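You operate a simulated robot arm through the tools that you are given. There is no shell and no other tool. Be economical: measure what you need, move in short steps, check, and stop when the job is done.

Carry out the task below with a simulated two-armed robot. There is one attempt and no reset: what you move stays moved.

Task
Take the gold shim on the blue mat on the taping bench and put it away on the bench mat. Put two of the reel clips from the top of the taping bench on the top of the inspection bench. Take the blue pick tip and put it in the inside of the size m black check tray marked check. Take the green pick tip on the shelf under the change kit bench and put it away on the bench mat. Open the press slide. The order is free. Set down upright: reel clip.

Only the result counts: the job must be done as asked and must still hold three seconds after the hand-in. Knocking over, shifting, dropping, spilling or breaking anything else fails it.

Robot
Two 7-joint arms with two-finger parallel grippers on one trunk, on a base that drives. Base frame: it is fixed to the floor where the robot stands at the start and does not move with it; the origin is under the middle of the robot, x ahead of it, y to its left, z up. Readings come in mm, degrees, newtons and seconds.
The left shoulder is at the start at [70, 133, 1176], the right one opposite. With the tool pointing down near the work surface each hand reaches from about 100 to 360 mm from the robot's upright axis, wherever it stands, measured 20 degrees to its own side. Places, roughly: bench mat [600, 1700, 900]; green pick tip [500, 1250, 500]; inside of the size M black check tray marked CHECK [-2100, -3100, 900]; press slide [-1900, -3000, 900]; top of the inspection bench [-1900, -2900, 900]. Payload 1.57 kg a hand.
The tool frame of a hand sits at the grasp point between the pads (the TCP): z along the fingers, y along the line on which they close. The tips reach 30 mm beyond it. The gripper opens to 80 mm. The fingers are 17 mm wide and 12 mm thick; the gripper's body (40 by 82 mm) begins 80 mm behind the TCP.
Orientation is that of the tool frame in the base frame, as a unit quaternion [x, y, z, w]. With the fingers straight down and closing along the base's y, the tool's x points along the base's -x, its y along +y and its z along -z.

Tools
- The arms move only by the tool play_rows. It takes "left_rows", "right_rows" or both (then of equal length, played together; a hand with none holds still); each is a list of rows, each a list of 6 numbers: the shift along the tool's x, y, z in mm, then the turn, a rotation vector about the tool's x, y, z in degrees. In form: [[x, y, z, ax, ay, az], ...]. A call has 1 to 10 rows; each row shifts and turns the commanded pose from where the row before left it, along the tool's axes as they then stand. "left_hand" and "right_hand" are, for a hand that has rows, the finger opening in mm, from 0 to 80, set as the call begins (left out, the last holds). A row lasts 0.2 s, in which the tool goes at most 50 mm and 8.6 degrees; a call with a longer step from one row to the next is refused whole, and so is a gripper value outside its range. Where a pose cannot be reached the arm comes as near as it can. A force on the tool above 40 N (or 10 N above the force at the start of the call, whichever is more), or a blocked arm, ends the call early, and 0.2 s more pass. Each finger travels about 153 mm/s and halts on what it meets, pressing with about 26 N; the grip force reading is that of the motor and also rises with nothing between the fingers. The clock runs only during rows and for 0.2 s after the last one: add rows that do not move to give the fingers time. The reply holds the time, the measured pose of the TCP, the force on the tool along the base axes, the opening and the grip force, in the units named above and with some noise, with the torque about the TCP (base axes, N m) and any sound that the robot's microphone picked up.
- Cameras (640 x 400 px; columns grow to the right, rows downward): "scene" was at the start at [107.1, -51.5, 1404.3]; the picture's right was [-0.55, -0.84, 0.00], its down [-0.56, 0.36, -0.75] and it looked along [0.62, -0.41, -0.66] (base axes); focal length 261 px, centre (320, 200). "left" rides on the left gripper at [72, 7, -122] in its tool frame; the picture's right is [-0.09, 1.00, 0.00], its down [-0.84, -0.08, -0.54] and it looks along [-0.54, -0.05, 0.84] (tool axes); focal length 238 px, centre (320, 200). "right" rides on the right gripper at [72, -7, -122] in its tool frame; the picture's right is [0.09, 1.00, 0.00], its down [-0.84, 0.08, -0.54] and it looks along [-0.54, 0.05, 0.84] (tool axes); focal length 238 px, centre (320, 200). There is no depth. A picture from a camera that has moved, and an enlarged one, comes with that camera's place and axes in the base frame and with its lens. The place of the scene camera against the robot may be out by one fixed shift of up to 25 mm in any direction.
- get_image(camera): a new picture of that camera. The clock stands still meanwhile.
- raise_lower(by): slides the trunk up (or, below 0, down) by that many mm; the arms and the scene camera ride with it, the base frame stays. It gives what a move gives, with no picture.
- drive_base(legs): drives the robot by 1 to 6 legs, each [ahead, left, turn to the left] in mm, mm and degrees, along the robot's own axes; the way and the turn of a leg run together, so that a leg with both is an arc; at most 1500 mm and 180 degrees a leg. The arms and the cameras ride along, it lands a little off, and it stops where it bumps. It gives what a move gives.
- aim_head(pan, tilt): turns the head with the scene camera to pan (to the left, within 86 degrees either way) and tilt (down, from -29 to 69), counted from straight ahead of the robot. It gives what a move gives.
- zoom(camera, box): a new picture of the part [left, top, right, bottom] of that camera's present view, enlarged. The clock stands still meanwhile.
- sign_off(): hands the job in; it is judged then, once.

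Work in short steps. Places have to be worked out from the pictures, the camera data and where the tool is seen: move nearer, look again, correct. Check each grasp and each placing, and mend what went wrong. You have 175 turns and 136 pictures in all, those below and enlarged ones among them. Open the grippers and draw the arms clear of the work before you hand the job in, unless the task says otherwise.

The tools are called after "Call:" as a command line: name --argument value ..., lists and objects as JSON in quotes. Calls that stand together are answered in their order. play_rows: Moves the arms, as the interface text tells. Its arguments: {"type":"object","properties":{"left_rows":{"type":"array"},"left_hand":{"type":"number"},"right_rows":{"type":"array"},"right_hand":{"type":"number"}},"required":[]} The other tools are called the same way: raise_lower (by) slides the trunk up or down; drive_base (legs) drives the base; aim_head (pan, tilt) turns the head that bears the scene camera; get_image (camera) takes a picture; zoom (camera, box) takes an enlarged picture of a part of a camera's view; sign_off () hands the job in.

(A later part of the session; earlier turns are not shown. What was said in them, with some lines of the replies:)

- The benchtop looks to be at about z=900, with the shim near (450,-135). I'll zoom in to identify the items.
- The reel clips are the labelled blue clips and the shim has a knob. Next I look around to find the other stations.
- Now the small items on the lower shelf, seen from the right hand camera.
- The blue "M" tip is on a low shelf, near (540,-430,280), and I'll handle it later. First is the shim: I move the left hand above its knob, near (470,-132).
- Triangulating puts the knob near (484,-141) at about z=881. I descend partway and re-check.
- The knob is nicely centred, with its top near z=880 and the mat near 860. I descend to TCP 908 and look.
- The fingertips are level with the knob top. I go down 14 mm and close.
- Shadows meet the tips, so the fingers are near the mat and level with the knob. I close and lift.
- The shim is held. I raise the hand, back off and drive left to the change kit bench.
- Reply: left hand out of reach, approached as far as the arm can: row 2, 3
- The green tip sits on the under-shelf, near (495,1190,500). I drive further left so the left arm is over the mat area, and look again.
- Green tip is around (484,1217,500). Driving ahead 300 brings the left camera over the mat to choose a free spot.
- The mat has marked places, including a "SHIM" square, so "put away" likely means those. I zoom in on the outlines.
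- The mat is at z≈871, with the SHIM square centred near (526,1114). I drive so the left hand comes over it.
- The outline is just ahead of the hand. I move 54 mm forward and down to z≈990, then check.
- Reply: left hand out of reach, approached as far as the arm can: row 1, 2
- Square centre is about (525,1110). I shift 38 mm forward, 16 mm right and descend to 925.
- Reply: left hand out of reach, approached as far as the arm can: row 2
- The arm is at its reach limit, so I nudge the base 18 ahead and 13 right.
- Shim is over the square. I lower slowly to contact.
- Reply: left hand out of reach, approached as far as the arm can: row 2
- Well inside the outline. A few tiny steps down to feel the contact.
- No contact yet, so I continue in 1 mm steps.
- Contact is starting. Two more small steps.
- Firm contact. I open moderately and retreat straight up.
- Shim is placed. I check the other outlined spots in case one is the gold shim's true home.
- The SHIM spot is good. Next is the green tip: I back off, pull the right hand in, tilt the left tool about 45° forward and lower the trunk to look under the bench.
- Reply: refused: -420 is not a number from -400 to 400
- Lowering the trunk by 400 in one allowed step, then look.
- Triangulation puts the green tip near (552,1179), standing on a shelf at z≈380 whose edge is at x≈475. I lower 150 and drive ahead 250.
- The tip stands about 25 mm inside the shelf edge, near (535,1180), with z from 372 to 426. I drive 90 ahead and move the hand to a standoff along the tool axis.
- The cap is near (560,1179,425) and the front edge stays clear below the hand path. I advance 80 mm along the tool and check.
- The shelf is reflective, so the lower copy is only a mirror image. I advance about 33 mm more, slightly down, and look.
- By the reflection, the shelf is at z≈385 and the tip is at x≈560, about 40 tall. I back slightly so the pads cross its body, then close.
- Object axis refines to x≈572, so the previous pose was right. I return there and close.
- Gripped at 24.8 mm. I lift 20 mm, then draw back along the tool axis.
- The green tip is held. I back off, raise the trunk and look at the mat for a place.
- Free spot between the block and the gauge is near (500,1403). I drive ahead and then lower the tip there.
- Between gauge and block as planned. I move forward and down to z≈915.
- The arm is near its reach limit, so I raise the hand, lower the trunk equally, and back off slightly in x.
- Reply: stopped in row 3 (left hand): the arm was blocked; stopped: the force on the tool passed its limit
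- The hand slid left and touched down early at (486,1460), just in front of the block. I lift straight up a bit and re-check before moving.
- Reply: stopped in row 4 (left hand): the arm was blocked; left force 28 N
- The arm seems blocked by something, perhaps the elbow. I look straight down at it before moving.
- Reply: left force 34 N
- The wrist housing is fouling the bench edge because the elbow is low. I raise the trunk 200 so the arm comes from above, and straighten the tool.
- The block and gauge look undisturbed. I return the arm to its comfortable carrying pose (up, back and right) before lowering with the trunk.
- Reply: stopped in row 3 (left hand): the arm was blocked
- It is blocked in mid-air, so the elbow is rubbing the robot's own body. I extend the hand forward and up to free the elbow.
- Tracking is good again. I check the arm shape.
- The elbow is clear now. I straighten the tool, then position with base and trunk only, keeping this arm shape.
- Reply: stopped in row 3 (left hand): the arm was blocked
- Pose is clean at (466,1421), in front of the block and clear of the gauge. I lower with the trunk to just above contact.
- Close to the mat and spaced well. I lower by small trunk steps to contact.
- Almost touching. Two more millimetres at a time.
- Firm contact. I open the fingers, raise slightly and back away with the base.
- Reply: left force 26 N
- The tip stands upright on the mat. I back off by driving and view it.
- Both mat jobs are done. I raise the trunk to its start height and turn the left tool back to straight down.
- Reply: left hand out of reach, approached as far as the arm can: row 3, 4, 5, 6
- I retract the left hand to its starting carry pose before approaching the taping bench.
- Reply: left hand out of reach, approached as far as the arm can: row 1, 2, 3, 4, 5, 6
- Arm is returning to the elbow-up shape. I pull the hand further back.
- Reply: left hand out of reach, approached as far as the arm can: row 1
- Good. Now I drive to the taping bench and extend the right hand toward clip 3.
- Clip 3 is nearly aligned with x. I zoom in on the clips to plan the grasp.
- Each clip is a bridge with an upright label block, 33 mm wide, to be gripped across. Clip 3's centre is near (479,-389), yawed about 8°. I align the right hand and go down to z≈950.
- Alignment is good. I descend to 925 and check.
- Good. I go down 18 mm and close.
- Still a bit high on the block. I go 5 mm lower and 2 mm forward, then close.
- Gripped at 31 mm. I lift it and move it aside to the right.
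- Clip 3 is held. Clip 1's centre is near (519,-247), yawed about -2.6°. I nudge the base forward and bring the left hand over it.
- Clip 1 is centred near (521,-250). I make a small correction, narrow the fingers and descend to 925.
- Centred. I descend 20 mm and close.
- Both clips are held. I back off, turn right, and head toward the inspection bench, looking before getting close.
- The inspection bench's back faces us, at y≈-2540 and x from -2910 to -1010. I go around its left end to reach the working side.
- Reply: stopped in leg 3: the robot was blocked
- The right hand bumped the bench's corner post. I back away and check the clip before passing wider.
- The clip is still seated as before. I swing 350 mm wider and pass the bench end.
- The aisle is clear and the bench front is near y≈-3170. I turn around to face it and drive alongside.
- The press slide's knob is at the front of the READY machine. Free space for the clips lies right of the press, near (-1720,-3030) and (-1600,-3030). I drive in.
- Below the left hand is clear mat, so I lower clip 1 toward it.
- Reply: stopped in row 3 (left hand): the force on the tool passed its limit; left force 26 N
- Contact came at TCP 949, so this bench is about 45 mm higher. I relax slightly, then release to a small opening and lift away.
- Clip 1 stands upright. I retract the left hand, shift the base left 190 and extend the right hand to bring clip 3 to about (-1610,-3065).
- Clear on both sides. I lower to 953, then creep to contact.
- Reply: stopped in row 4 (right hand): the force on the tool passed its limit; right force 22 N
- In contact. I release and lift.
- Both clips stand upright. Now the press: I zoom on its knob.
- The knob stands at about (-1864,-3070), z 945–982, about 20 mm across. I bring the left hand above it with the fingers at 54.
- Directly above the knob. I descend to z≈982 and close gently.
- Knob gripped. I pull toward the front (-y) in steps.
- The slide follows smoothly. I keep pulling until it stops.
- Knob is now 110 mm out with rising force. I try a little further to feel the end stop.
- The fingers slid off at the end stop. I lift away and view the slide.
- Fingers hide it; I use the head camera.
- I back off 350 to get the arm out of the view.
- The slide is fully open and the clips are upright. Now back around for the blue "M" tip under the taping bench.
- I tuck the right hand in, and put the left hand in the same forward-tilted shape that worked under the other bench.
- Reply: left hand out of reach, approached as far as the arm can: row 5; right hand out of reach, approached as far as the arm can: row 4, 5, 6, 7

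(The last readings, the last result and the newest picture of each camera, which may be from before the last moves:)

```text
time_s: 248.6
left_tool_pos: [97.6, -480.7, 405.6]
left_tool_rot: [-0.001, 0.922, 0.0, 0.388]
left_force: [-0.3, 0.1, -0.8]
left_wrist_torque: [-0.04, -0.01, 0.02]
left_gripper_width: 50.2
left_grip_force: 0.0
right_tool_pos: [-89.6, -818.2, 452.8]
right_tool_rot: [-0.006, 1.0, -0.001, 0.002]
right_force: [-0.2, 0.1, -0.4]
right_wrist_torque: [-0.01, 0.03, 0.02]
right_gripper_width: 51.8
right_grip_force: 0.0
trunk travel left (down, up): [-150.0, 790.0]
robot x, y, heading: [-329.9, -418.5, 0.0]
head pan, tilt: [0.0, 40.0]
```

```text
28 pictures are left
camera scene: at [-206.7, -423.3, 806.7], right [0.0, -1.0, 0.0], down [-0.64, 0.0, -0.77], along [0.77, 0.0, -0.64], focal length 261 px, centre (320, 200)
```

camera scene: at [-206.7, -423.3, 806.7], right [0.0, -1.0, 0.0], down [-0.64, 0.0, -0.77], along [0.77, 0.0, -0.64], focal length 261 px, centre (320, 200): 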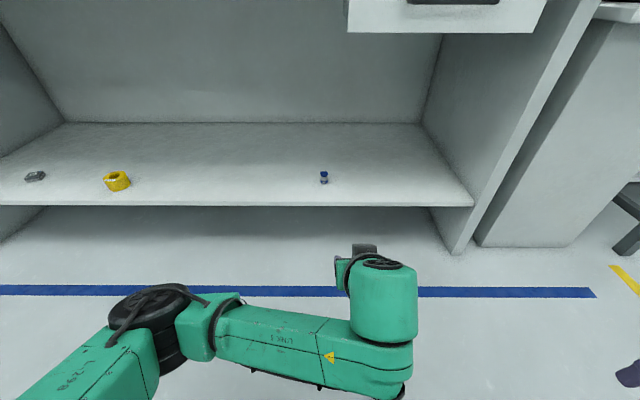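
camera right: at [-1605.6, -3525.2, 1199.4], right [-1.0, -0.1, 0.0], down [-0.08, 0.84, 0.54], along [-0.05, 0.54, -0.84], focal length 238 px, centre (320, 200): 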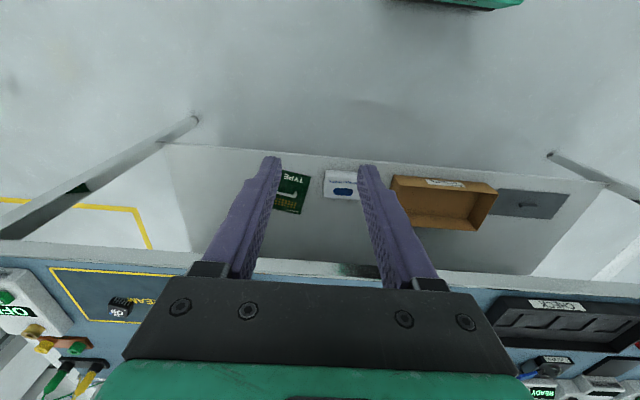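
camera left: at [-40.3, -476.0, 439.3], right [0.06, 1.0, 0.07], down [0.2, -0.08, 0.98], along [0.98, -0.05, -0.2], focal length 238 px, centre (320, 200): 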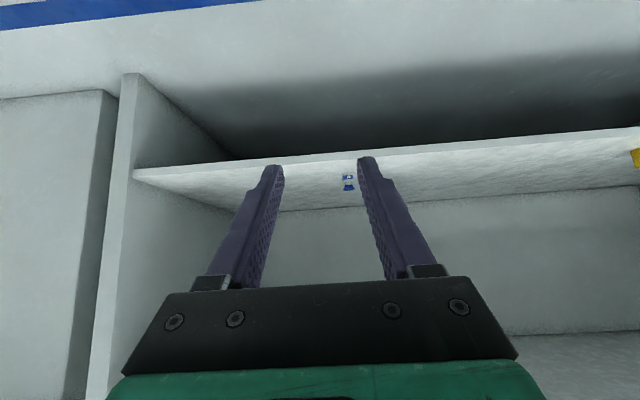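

The blue tip's cap is at (537,-430,299) on a shelf at z≈258. I lower 40 and drive to the same relative stance as before.

Call:
raise_lower --by -40

Call:
drive_base --legs '[[0, 48, 0], [313, 0, 0]]'

Call:
get_image --camera "left"

```text
time_s: 249.5
left_tool_pos: [96.4, -481.1, 366.5]
left_tool_rot: [-0.001, 0.921, 0.0, 0.39]
left_force: [0.0, -0.5, 0.2]
left_wrist_torque: [0.0, -0.02, 0.01]
left_gripper_width: 49.7
left_grip_force: 0.1
right_tool_pos: [-90.0, -819.2, 413.1]
right_tool_rot: [-0.005, 1.0, -0.001, 0.002]
right_force: [-0.7, 0.5, 0.6]
right_wrist_torque: [0.01, 0.0, 0.01]
right_gripper_width: 52.2
right_grip_force: 0.2
trunk travel left (down, up): [-110.0, 830.0]
robot x, y, heading: [-324.6, -421.0, -0.2]
head pan, tilt: [0.0, 40.0]
```

```text
time_s: 252.1
left_tool_pos: [411.8, -430.0, 366.5]
left_tool_rot: [-0.003, 0.922, 0.0, 0.388]
left_force: [0.4, 0.4, 0.2]
left_wrist_torque: [-0.02, 0.02, 0.03]
left_gripper_width: 50.0
left_grip_force: 0.2
right_tool_pos: [226.7, -767.6, 413.5]
right_tool_rot: [-0.008, 1.0, -0.001, 0.002]
right_force: [0.8, 1.0, -0.2]
right_wrist_torque: [0.02, 0.0, 0.03]
right_gripper_width: 51.9
right_grip_force: 0.0
trunk travel left (down, up): [-110.0, 830.0]
robot x, y, heading: [-15.5, -365.4, 0.5]
head pan, tilt: [0.0, 40.0]
```

```text
27 pictures are left
camera left: at [274.9, -424.4, 399.3], right [0.06, 1.0, 0.07], down [0.2, -0.08, 0.98], along [0.98, -0.04, -0.2], focal length 238 px, centre (320, 200)
```

left: 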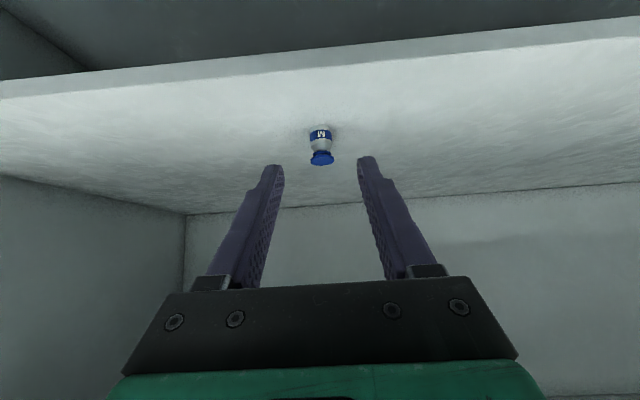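

The estimate agrees. I move to a 60 mm standoff along the tool axis and check.

Call:
play_rows --left_rows '[[-14, 0, 38, 0, 0, 0], [-13, -1, 38, 0, 0, 0], [0, 0, 20, 0, 0, 0], [0, 0, 0, 0, 0, 0]]'

Call:
get_image --camera "left"

```text
time_s: 253.1
left_tool_pos: [503.0, -429.3, 317.7]
left_tool_rot: [-0.003, 0.922, 0.0, 0.388]
left_force: [-0.6, 0.1, -0.2]
left_wrist_torque: [0.0, -0.03, -0.03]
left_gripper_width: 49.8
left_grip_force: 0.1
right_tool_pos: [227.3, -768.2, 412.6]
right_tool_rot: [-0.008, 1.0, -0.001, 0.002]
right_force: [0.0, -0.4, -0.4]
right_wrist_torque: [0.02, 0.04, -0.01]
right_gripper_width: 51.9
right_grip_force: 0.0
trunk travel left (down, up): [-110.0, 830.0]
robot x, y, heading: [-12.8, -367.2, 0.6]
head pan, tilt: [0.0, 40.0]
```

```text
26 pictures are left
camera left: at [365.4, -425.1, 351.4], right [0.06, 1.0, 0.07], down [0.2, -0.08, 0.98], along [0.98, -0.04, -0.2], focal length 238 px, centre (320, 200)
```

left: 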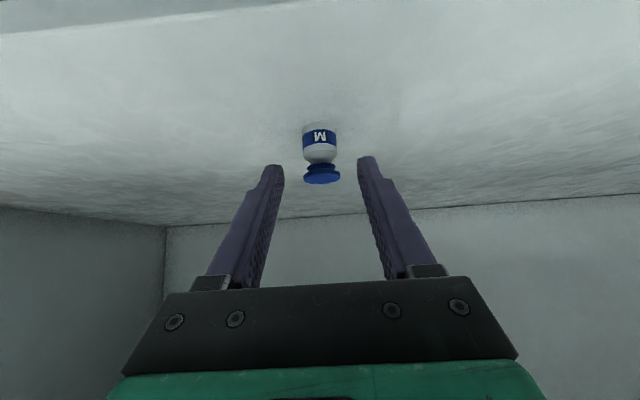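

Still consistent. I advance the last 36 mm and close.

Call:
play_rows --left_rows '[[0, -1, 18, 0, 0, 0], [0, 0, 18, 0, 0, 0], [0, 0, 0, 0, 0, 0]]'

Call:
play_rows --left_rows '[[0, 0, 0, 0, 0, 0], [0, 0, 0, 0, 0, 0], [0, 0, 0, 0, 0, 0]]' --left_hand 0

Call:
get_image --camera "left"

```text
time_s: 253.9
left_tool_pos: [527.4, -430.7, 292.9]
left_tool_rot: [-0.002, 0.922, 0.0, 0.388]
left_force: [0.4, 0.4, -0.1]
left_wrist_torque: [-0.03, 0.01, 0.0]
left_gripper_width: 50.0
left_grip_force: 0.1
right_tool_pos: [227.3, -767.3, 412.3]
right_tool_rot: [-0.008, 1.0, -0.001, 0.001]
right_force: [1.2, -0.3, -0.7]
right_wrist_torque: [0.03, -0.02, 0.01]
right_gripper_width: 52.1
right_grip_force: 0.1
trunk travel left (down, up): [-110.0, 830.0]
robot x, y, heading: [-14.6, -365.6, 0.5]
head pan, tilt: [0.0, 40.0]
```

```text
time_s: 254.7
left_tool_pos: [528.1, -430.6, 292.9]
left_tool_rot: [-0.003, 0.921, 0.0, 0.389]
left_force: [0.7, 0.3, -0.3]
left_wrist_torque: [-0.02, -0.03, -0.05]
left_gripper_width: 24.4
left_grip_force: 26.2
right_tool_pos: [227.8, -767.2, 413.0]
right_tool_rot: [-0.008, 1.0, 0.0, 0.002]
right_force: [1.2, 0.5, -0.3]
right_wrist_torque: [0.0, 0.01, -0.01]
right_gripper_width: 52.2
right_grip_force: 0.0
trunk travel left (down, up): [-110.0, 830.0]
robot x, y, heading: [-11.3, -370.8, 0.7]
head pan, tilt: [0.0, 40.0]
```

```text
25 pictures are left
camera left: at [390.0, -426.2, 326.9], right [0.06, 1.0, 0.07], down [0.2, -0.08, 0.98], along [0.98, -0.04, -0.2], focal length 238 px, centre (320, 200)
```

left: 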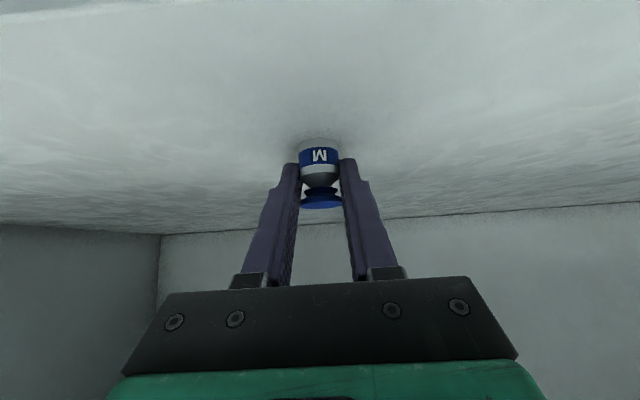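

Gripped. I lift and draw back, then reverse the base.

Call:
play_rows --left_rows '[[-7, 0, -7, 0, 0, 0], [-7, 0, -7, 0, 0, 0], [0, 0, -40, 0, 0, 0], [0, 0, -40, 0, 0, 0], [0, 0, 0, 0, 0, 0]]'

Call:
drive_base --legs '[[-330, 0, 0]]'

Call:
get_image --camera "left"

```text
time_s: 255.9
left_tool_pos: [469.7, -429.8, 369.6]
left_tool_rot: [-0.004, 0.922, 0.001, 0.388]
left_force: [0.5, -0.6, -0.8]
left_wrist_torque: [0.0, 0.02, 0.01]
left_gripper_width: 24.8
left_grip_force: 26.2
right_tool_pos: [227.4, -768.1, 412.8]
right_tool_rot: [-0.008, 1.0, -0.001, 0.002]
right_force: [1.0, 0.2, 0.0]
right_wrist_torque: [-0.02, 0.01, 0.0]
right_gripper_width: 52.1
right_grip_force: 0.1
trunk travel left (down, up): [-110.0, 830.0]
robot x, y, heading: [-14.5, -369.1, 0.8]
head pan, tilt: [0.0, 40.0]
```

```text
time_s: 258.0
left_tool_pos: [146.9, -431.3, 370.6]
left_tool_rot: [-0.004, 0.921, 0.001, 0.388]
left_force: [-0.1, 0.4, 0.5]
left_wrist_torque: [-0.01, -0.03, -0.01]
left_gripper_width: 24.7
left_grip_force: 26.0
right_tool_pos: [-94.1, -770.1, 412.2]
right_tool_rot: [-0.009, 1.0, -0.001, 0.001]
right_force: [0.6, -0.3, -0.3]
right_wrist_torque: [0.02, -0.02, 0.02]
right_gripper_width: 52.0
right_grip_force: 0.0
trunk travel left (down, up): [-110.0, 830.0]
robot x, y, heading: [-333.6, -370.4, 0.8]
head pan, tilt: [0.0, 40.0]
```

```text
24 pictures are left
camera left: at [9.0, -428.2, 403.8], right [0.06, 1.0, 0.07], down [0.2, -0.07, 0.98], along [0.98, -0.04, -0.2], focal length 238 px, centre (320, 200)
```

left: 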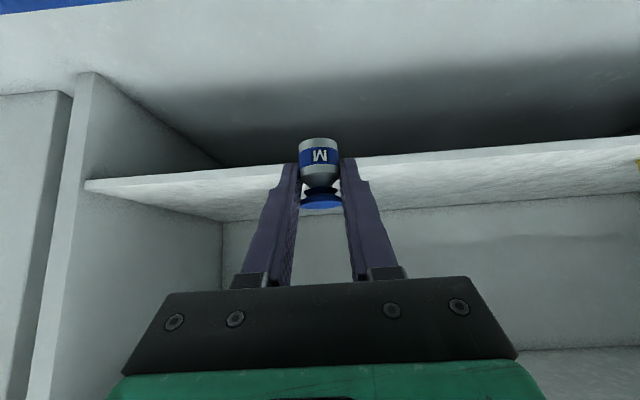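

The blue tip is held. I raise the trunk to carry height and drive back around to the inspection bench.

Call:
raise_lower --by 400

Call:
raise_lower --by 300

Call:
drive_base --legs '[[0, 0, -90.8], [1500, 0, 0], [1500, 0, 0], [550, 0, 0], [0, 0, 180], [0, 1500, 0]]'

Call:
get_image --camera "left"

```text
time_s: 261.9
left_tool_pos: [147.7, -431.3, 770.4]
left_tool_rot: [-0.004, 0.922, 0.001, 0.388]
left_force: [0.3, 0.1, 0.2]
left_wrist_torque: [-0.01, -0.01, 0.02]
left_gripper_width: 24.9
left_grip_force: 26.1
right_tool_pos: [-95.8, -769.8, 813.3]
right_tool_rot: [-0.008, 1.0, -0.001, 0.002]
right_force: [0.3, 0.6, -0.1]
right_wrist_torque: [0.0, 0.01, 0.03]
right_gripper_width: 52.2
right_grip_force: 0.2
trunk travel left (down, up): [-510.0, 430.0]
robot x, y, heading: [-330.8, -370.0, 0.5]
head pan, tilt: [0.0, 40.0]
```

```text
time_s: 264.9
left_tool_pos: [147.6, -433.7, 1070.4]
left_tool_rot: [-0.004, 0.921, 0.001, 0.389]
left_force: [-0.5, -0.4, -0.8]
left_wrist_torque: [0.02, -0.02, 0.0]
left_gripper_width: 24.8
left_grip_force: 26.4
right_tool_pos: [-93.4, -769.3, 1112.9]
right_tool_rot: [-0.009, 1.0, -0.001, 0.001]
right_force: [-0.4, 0.3, -1.2]
right_wrist_torque: [-0.02, -0.02, -0.01]
right_gripper_width: 52.1
right_grip_force: 0.1
trunk travel left (down, up): [-810.0, 130.0]
robot x, y, heading: [-334.2, -371.3, 0.7]
head pan, tilt: [0.0, 40.0]
```

```text
time_s: 300.5
left_tool_pos: [-1771.8, -3475.6, 1070.4]
left_tool_rot: [0.654, -0.65, -0.275, -0.274]
left_force: [0.0, -0.2, 0.2]
left_wrist_torque: [0.04, -0.01, 0.0]
left_gripper_width: 23.9
left_grip_force: 25.8
right_tool_pos: [-1435.1, -3719.2, 1112.9]
right_tool_rot: [0.712, -0.702, -0.001, -0.002]
right_force: [-0.9, -0.5, 0.6]
right_wrist_torque: [-0.02, 0.01, 0.0]
right_gripper_width: 52.1
right_grip_force: 0.1
trunk travel left (down, up): [-810.0, 130.0]
robot x, y, heading: [-1834.7, -3957.3, 90.5]
head pan, tilt: [0.0, 40.0]
```

```text
23 pictures are left
camera left: at [-1778.7, -3613.7, 1103.7], right [-1.0, 0.06, 0.07], down [0.08, 0.2, 0.98], along [0.04, 0.98, -0.2], focal length 238 px, centre (320, 200)
```

left: 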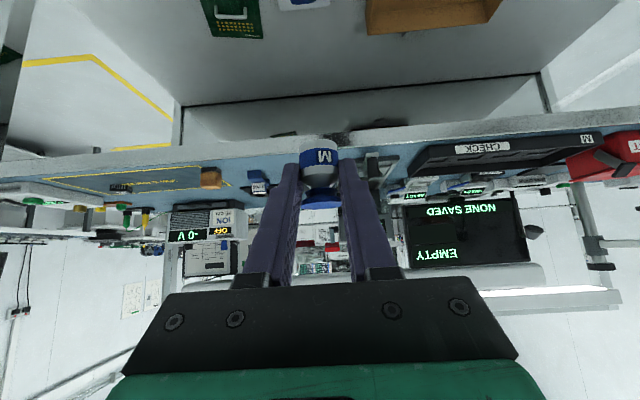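

I drive left 325 and then ahead so the tip is over the CHECK tray.

Call:
drive_base --legs '[[0, 325, -0.5], [345, 0, 0]]'

Call:
get_image --camera "left"

```text
time_s: 304.5
left_tool_pos: [-2096.9, -3134.0, 1069.7]
left_tool_rot: [0.652, -0.65, -0.275, -0.275]
left_force: [0.9, -1.0, -0.4]
left_wrist_torque: [-0.04, 0.03, -0.01]
left_gripper_width: 23.5
left_grip_force: 26.8
right_tool_pos: [-1761.5, -3377.1, 1113.9]
right_tool_rot: [0.712, -0.703, -0.001, -0.002]
right_force: [-0.2, 0.3, -0.6]
right_wrist_torque: [0.02, 0.0, -0.03]
right_gripper_width: 52.1
right_grip_force: 0.0
trunk travel left (down, up): [-810.0, 130.0]
robot x, y, heading: [-2161.6, -3615.1, 90.1]
head pan, tilt: [0.0, 40.0]
```

```text
22 pictures are left
camera left: at [-2103.4, -3273.2, 1104.1], right [-1.0, 0.06, 0.07], down [0.08, 0.2, 0.98], along [0.05, 0.98, -0.2], focal length 238 px, centre (320, 200)
```

left: 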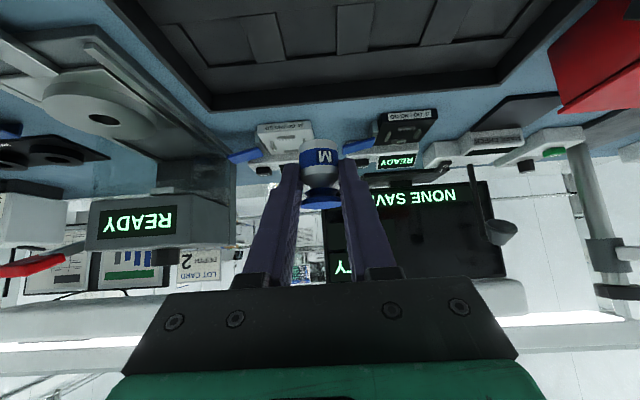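

The hand is over pocket 3, around x=-2096 between dividers. I ease 15 mm ahead and lower with the trunk to just above the tray.

Call:
drive_base --legs '[[15, 0, 0]]'

Call:
raise_lower --by -105

Call:
get_image --camera "left"

```text
time_s: 305.3
left_tool_pos: [-2097.3, -3121.8, 1072.2]
left_tool_rot: [0.652, -0.65, -0.276, -0.276]
left_force: [0.4, -0.1, -0.5]
left_wrist_torque: [0.02, 0.04, 0.02]
left_gripper_width: 23.6
left_grip_force: 26.2
right_tool_pos: [-1760.5, -3365.2, 1114.1]
right_tool_rot: [0.711, -0.703, -0.002, -0.003]
right_force: [0.0, -0.3, 0.1]
right_wrist_torque: [0.01, -0.01, -0.03]
right_gripper_width: 52.1
right_grip_force: 0.0
trunk travel left (down, up): [-810.0, 130.0]
robot x, y, heading: [-2161.7, -3600.6, 90.4]
head pan, tilt: [0.0, 40.0]
```

```text
time_s: 306.6
left_tool_pos: [-2096.0, -3118.8, 964.7]
left_tool_rot: [0.653, -0.65, -0.274, -0.274]
left_force: [-0.1, 0.2, -1.5]
left_wrist_torque: [0.01, 0.0, 0.0]
left_gripper_width: 23.6
left_grip_force: 25.7
right_tool_pos: [-1759.4, -3363.6, 1009.5]
right_tool_rot: [0.711, -0.703, 0.0, -0.002]
right_force: [0.2, 0.2, -0.2]
right_wrist_torque: [-0.01, -0.01, -0.02]
right_gripper_width: 51.9
right_grip_force: 0.0
trunk travel left (down, up): [-705.0, 235.0]
robot x, y, heading: [-2157.3, -3600.8, 90.3]
head pan, tilt: [0.0, 40.0]
```

```text
21 pictures are left
camera left: at [-2103.5, -3257.2, 998.7], right [-1.0, 0.06, 0.06], down [0.08, 0.2, 0.98], along [0.05, 0.98, -0.2], focal length 238 px, centre (320, 200)
```

left: 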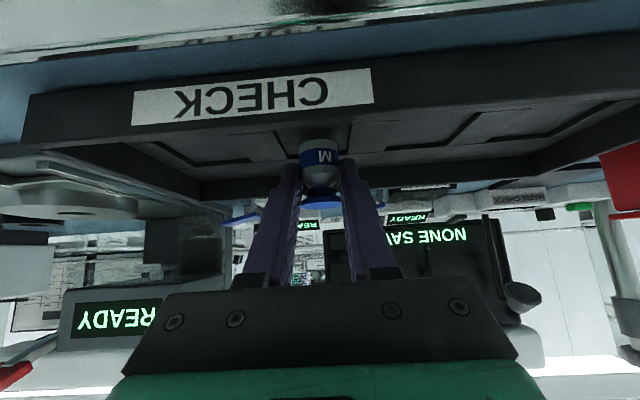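

Good position inside the tray. I creep down to contact.

Call:
raise_lower --by -10

Call:
raise_lower --by -5

Call:
raise_lower --by -3

```text
time_s: 307.2
left_tool_pos: [-2096.5, -3120.2, 957.4]
left_tool_rot: [0.653, -0.649, -0.276, -0.276]
left_force: [-0.4, 2.2, 9.8]
left_wrist_torque: [0.25, 0.09, -0.02]
left_gripper_width: 23.4
left_grip_force: 25.9
right_tool_pos: [-1760.8, -3362.6, 999.7]
right_tool_rot: [0.711, -0.703, 0.0, -0.003]
right_force: [0.5, -0.5, -0.4]
right_wrist_torque: [0.01, 0.06, 0.0]
right_gripper_width: 51.8
right_grip_force: 0.0
trunk travel left (down, up): [-695.0, 245.0]
robot x, y, heading: [-2159.8, -3600.9, 90.4]
head pan, tilt: [0.0, 40.0]
```

```text
time_s: 307.8
left_tool_pos: [-2096.9, -3120.5, 954.0]
left_tool_rot: [0.652, -0.648, -0.277, -0.279]
left_force: [-0.3, 6.1, 28.3]
left_wrist_torque: [0.57, 0.47, -0.08]
left_gripper_width: 23.7
left_grip_force: 26.0
right_tool_pos: [-1760.4, -3364.1, 993.9]
right_tool_rot: [0.711, -0.703, 0.0, -0.003]
right_force: [1.4, -0.6, -0.2]
right_wrist_torque: [0.0, 0.01, 0.02]
right_gripper_width: 52.1
right_grip_force: 0.0
trunk travel left (down, up): [-690.0, 250.0]
robot x, y, heading: [-2160.5, -3598.1, 90.4]
head pan, tilt: [0.0, 40.0]
```

```text
time_s: 308.2
left_tool_pos: [-2096.8, -3119.9, 954.5]
left_tool_rot: [0.652, -0.647, -0.279, -0.281]
left_force: [-1.7, -6.6, 8.4]
left_wrist_torque: [-0.06, 0.19, 0.16]
left_gripper_width: 23.6
left_grip_force: 25.8
right_tool_pos: [-1760.8, -3364.7, 991.9]
right_tool_rot: [0.712, -0.702, -0.001, -0.003]
right_force: [0.0, -0.2, -0.1]
right_wrist_torque: [-0.01, 0.0, 0.02]
right_gripper_width: 51.9
right_grip_force: 0.0
trunk travel left (down, up): [-688.0, 252.0]
robot x, y, heading: [-2163.6, -3597.9, 90.3]
head pan, tilt: [0.0, 40.0]
stopped: the force on the tool passed its limit (the readings are from after the stop); the commanded pose is now the measured one
```

Contact. I look before releasing.

Call:
zoom --camera "left" --box '[220, 60, 420, 220]'

```text
2.50 times, centred on (320, 140) of left
camera zoom: at [-2103.7, -3259.1, 985.2], right [-1.0, 0.06, 0.06], down [0.07, 0.18, 0.98], along [0.05, 0.98, -0.18], focal length 596 px, centre (320, 350)
```

zoom: 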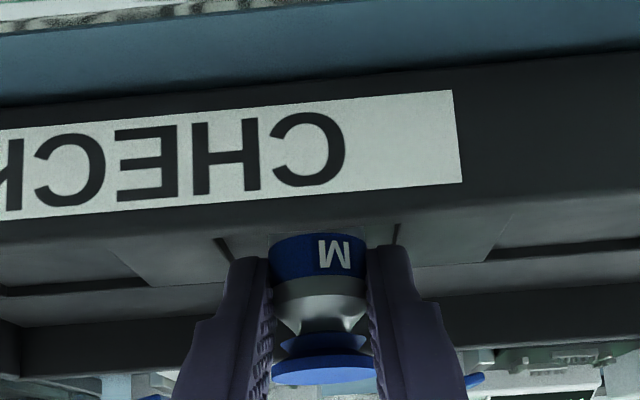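

The tip stands inside behind the front wall. I open, raise straight up with the trunk past the tray wall, then check.

Call:
play_rows --left_rows '[[0, 0, 0, 0, 0, 0], [0, 0, 0, 0, 0, 0], [0, 0, 0, 0, 0, 0]]' --left_hand 46

Call:
get_image --camera "left"

```text
time_s: 309.0
left_tool_pos: [-2095.2, -3119.5, 953.3]
left_tool_rot: [0.65, -0.648, -0.279, -0.282]
left_force: [6.9, -5.0, 10.4]
left_wrist_torque: [0.06, 0.08, -0.04]
left_gripper_width: 39.2
left_grip_force: 0.0
right_tool_pos: [-1759.1, -3364.5, 992.4]
right_tool_rot: [0.711, -0.703, -0.003, -0.003]
right_force: [1.0, 0.2, 0.3]
right_wrist_torque: [-0.01, 0.0, 0.02]
right_gripper_width: 52.0
right_grip_force: 0.1
trunk travel left (down, up): [-688.0, 252.0]
robot x, y, heading: [-2162.9, -3601.6, 90.0]
head pan, tilt: [0.0, 40.0]
```

```text
19 pictures are left
camera left: at [-2101.7, -3258.8, 985.3], right [-1.0, 0.06, 0.06], down [0.07, 0.18, 0.98], along [0.05, 0.98, -0.18], focal length 238 px, centre (320, 200)
```

left: 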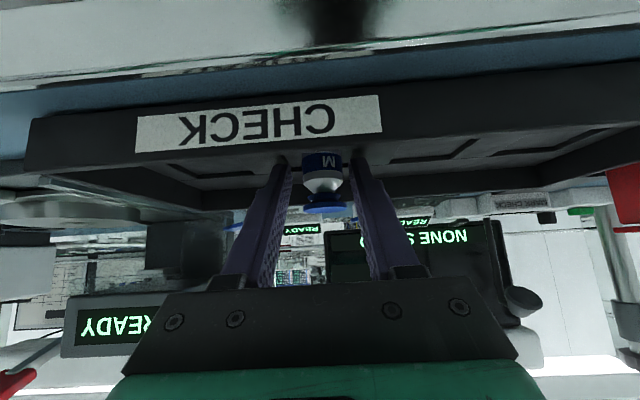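

Released and standing. I raise the trunk to clear.

Call:
raise_lower --by 70

Call:
get_image --camera "left"

```text
time_s: 310.1
left_tool_pos: [-2096.1, -3116.9, 1022.4]
left_tool_rot: [0.651, -0.648, -0.278, -0.28]
left_force: [0.2, -0.1, -0.2]
left_wrist_torque: [0.0, -0.01, -0.01]
left_gripper_width: 45.9
left_grip_force: 0.0
right_tool_pos: [-1760.4, -3361.6, 1061.2]
right_tool_rot: [0.711, -0.703, -0.001, -0.003]
right_force: [0.2, 0.6, -0.3]
right_wrist_torque: [0.01, 0.03, 0.01]
right_gripper_width: 52.1
right_grip_force: 0.0
trunk travel left (down, up): [-758.0, 182.0]
robot x, y, heading: [-2157.5, -3597.1, 90.4]
head pan, tilt: [0.0, 40.0]
```

```text
18 pictures are left
camera left: at [-2103.7, -3256.4, 1054.1], right [-1.0, 0.06, 0.06], down [0.07, 0.18, 0.98], along [0.05, 0.98, -0.19], focal length 238 px, centre (320, 200)
```

left: 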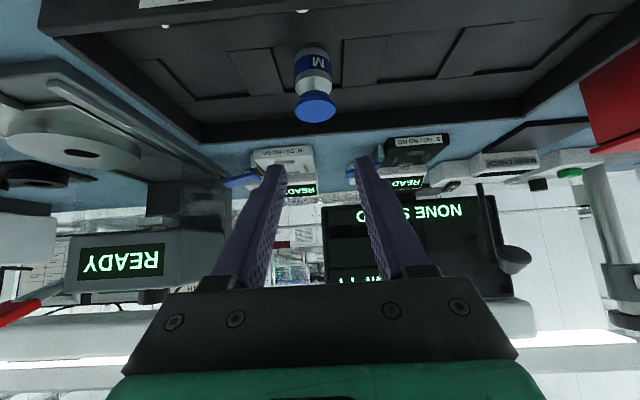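

The tip stands inside the tray. I back off and do a final check of the bench.

Call:
drive_base --legs '[[-380, 0, 0]]'

Call:
aim_head --pan -12 --tilt 30

Call:
get_image --camera "scene"

Call:
zoom --camera "scene" --box '[180, 140, 440, 280]'

```text
time_s: 312.5
left_tool_pos: [-2096.1, -3502.3, 1021.2]
left_tool_rot: [0.653, -0.647, -0.278, -0.279]
left_force: [-0.7, -0.6, -0.2]
left_wrist_torque: [-0.01, -0.01, 0.01]
left_gripper_width: 46.1
left_grip_force: 0.1
right_tool_pos: [-1757.6, -3745.4, 1061.4]
right_tool_rot: [0.714, -0.7, -0.001, -0.002]
right_force: [-0.9, -0.5, 1.2]
right_wrist_torque: [-0.02, -0.01, 0.01]
right_gripper_width: 52.2
right_grip_force: 0.0
trunk travel left (down, up): [-758.0, 182.0]
robot x, y, heading: [-2158.7, -3983.1, 90.4]
head pan, tilt: [0.0, 40.0]
```

```text
time_s: 313.2
left_tool_pos: [-2096.4, -3503.0, 1023.2]
left_tool_rot: [0.653, -0.646, -0.279, -0.28]
left_force: [-0.2, 0.6, 0.4]
left_wrist_torque: [0.0, 0.01, -0.03]
left_gripper_width: 45.9
left_grip_force: 0.1
right_tool_pos: [-1758.4, -3745.6, 1061.9]
right_tool_rot: [0.713, -0.701, -0.001, -0.002]
right_force: [-0.7, -0.8, -0.1]
right_wrist_torque: [-0.01, 0.0, 0.0]
right_gripper_width: 52.1
right_grip_force: 0.0
trunk travel left (down, up): [-758.0, 182.0]
robot x, y, heading: [-2158.3, -3986.8, 90.5]
head pan, tilt: [-12.0, 30.0]
```

```text
17 pictures are left
camera scene: at [-2153.2, -3853.3, 1430.1], right [0.98, -0.2, 0.0], down [-0.1, -0.49, -0.87], along [0.17, 0.85, -0.5], focal length 261 px, centre (320, 200)
```

scene: 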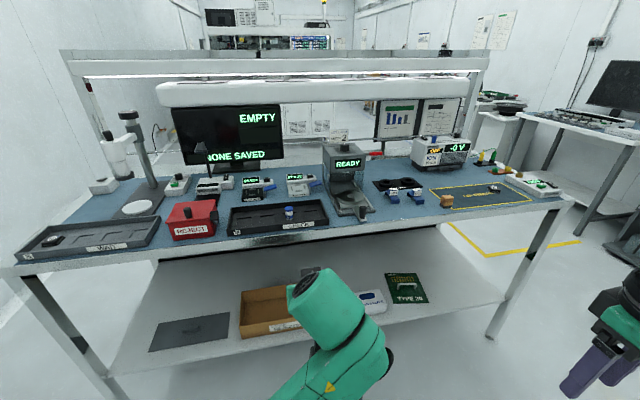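

```text
2.46 times, centred on (310, 210) of scene
camera zoom: at [-2153.2, -3853.3, 1430.1], right [0.98, -0.2, 0.0], down [-0.1, -0.49, -0.87], along [0.17, 0.85, -0.5], focal length 642 px, centre (345, 175)
```

zoom: 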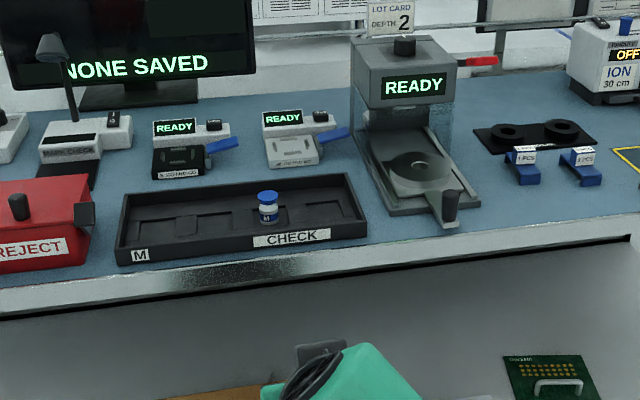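

The tip is in the CHECK tray, the slide is open, and both clips are upright. The arms are clear and the grippers open, so I hand the job in.

Call:
sign_off

```text
The job is handed in.
```

All five tasks are done and the job is handed in: the gold shim and the green tip are on the bench mat, and the blue tip is in the size M CHECK tray. Two reel clips stand upright on the inspection bench, and the press slide is open.

- **Shim spot:** I put the gold shim in the square marked SHIM. The mat also has an empty, unlabelled outline beside the other shims, which could be its home spot instead.
- **Bumped post:** The right hand, carrying a clip, hit a corner post of the inspection bench on the way round. I backed off, and nothing looked out of place in the final bench picture.
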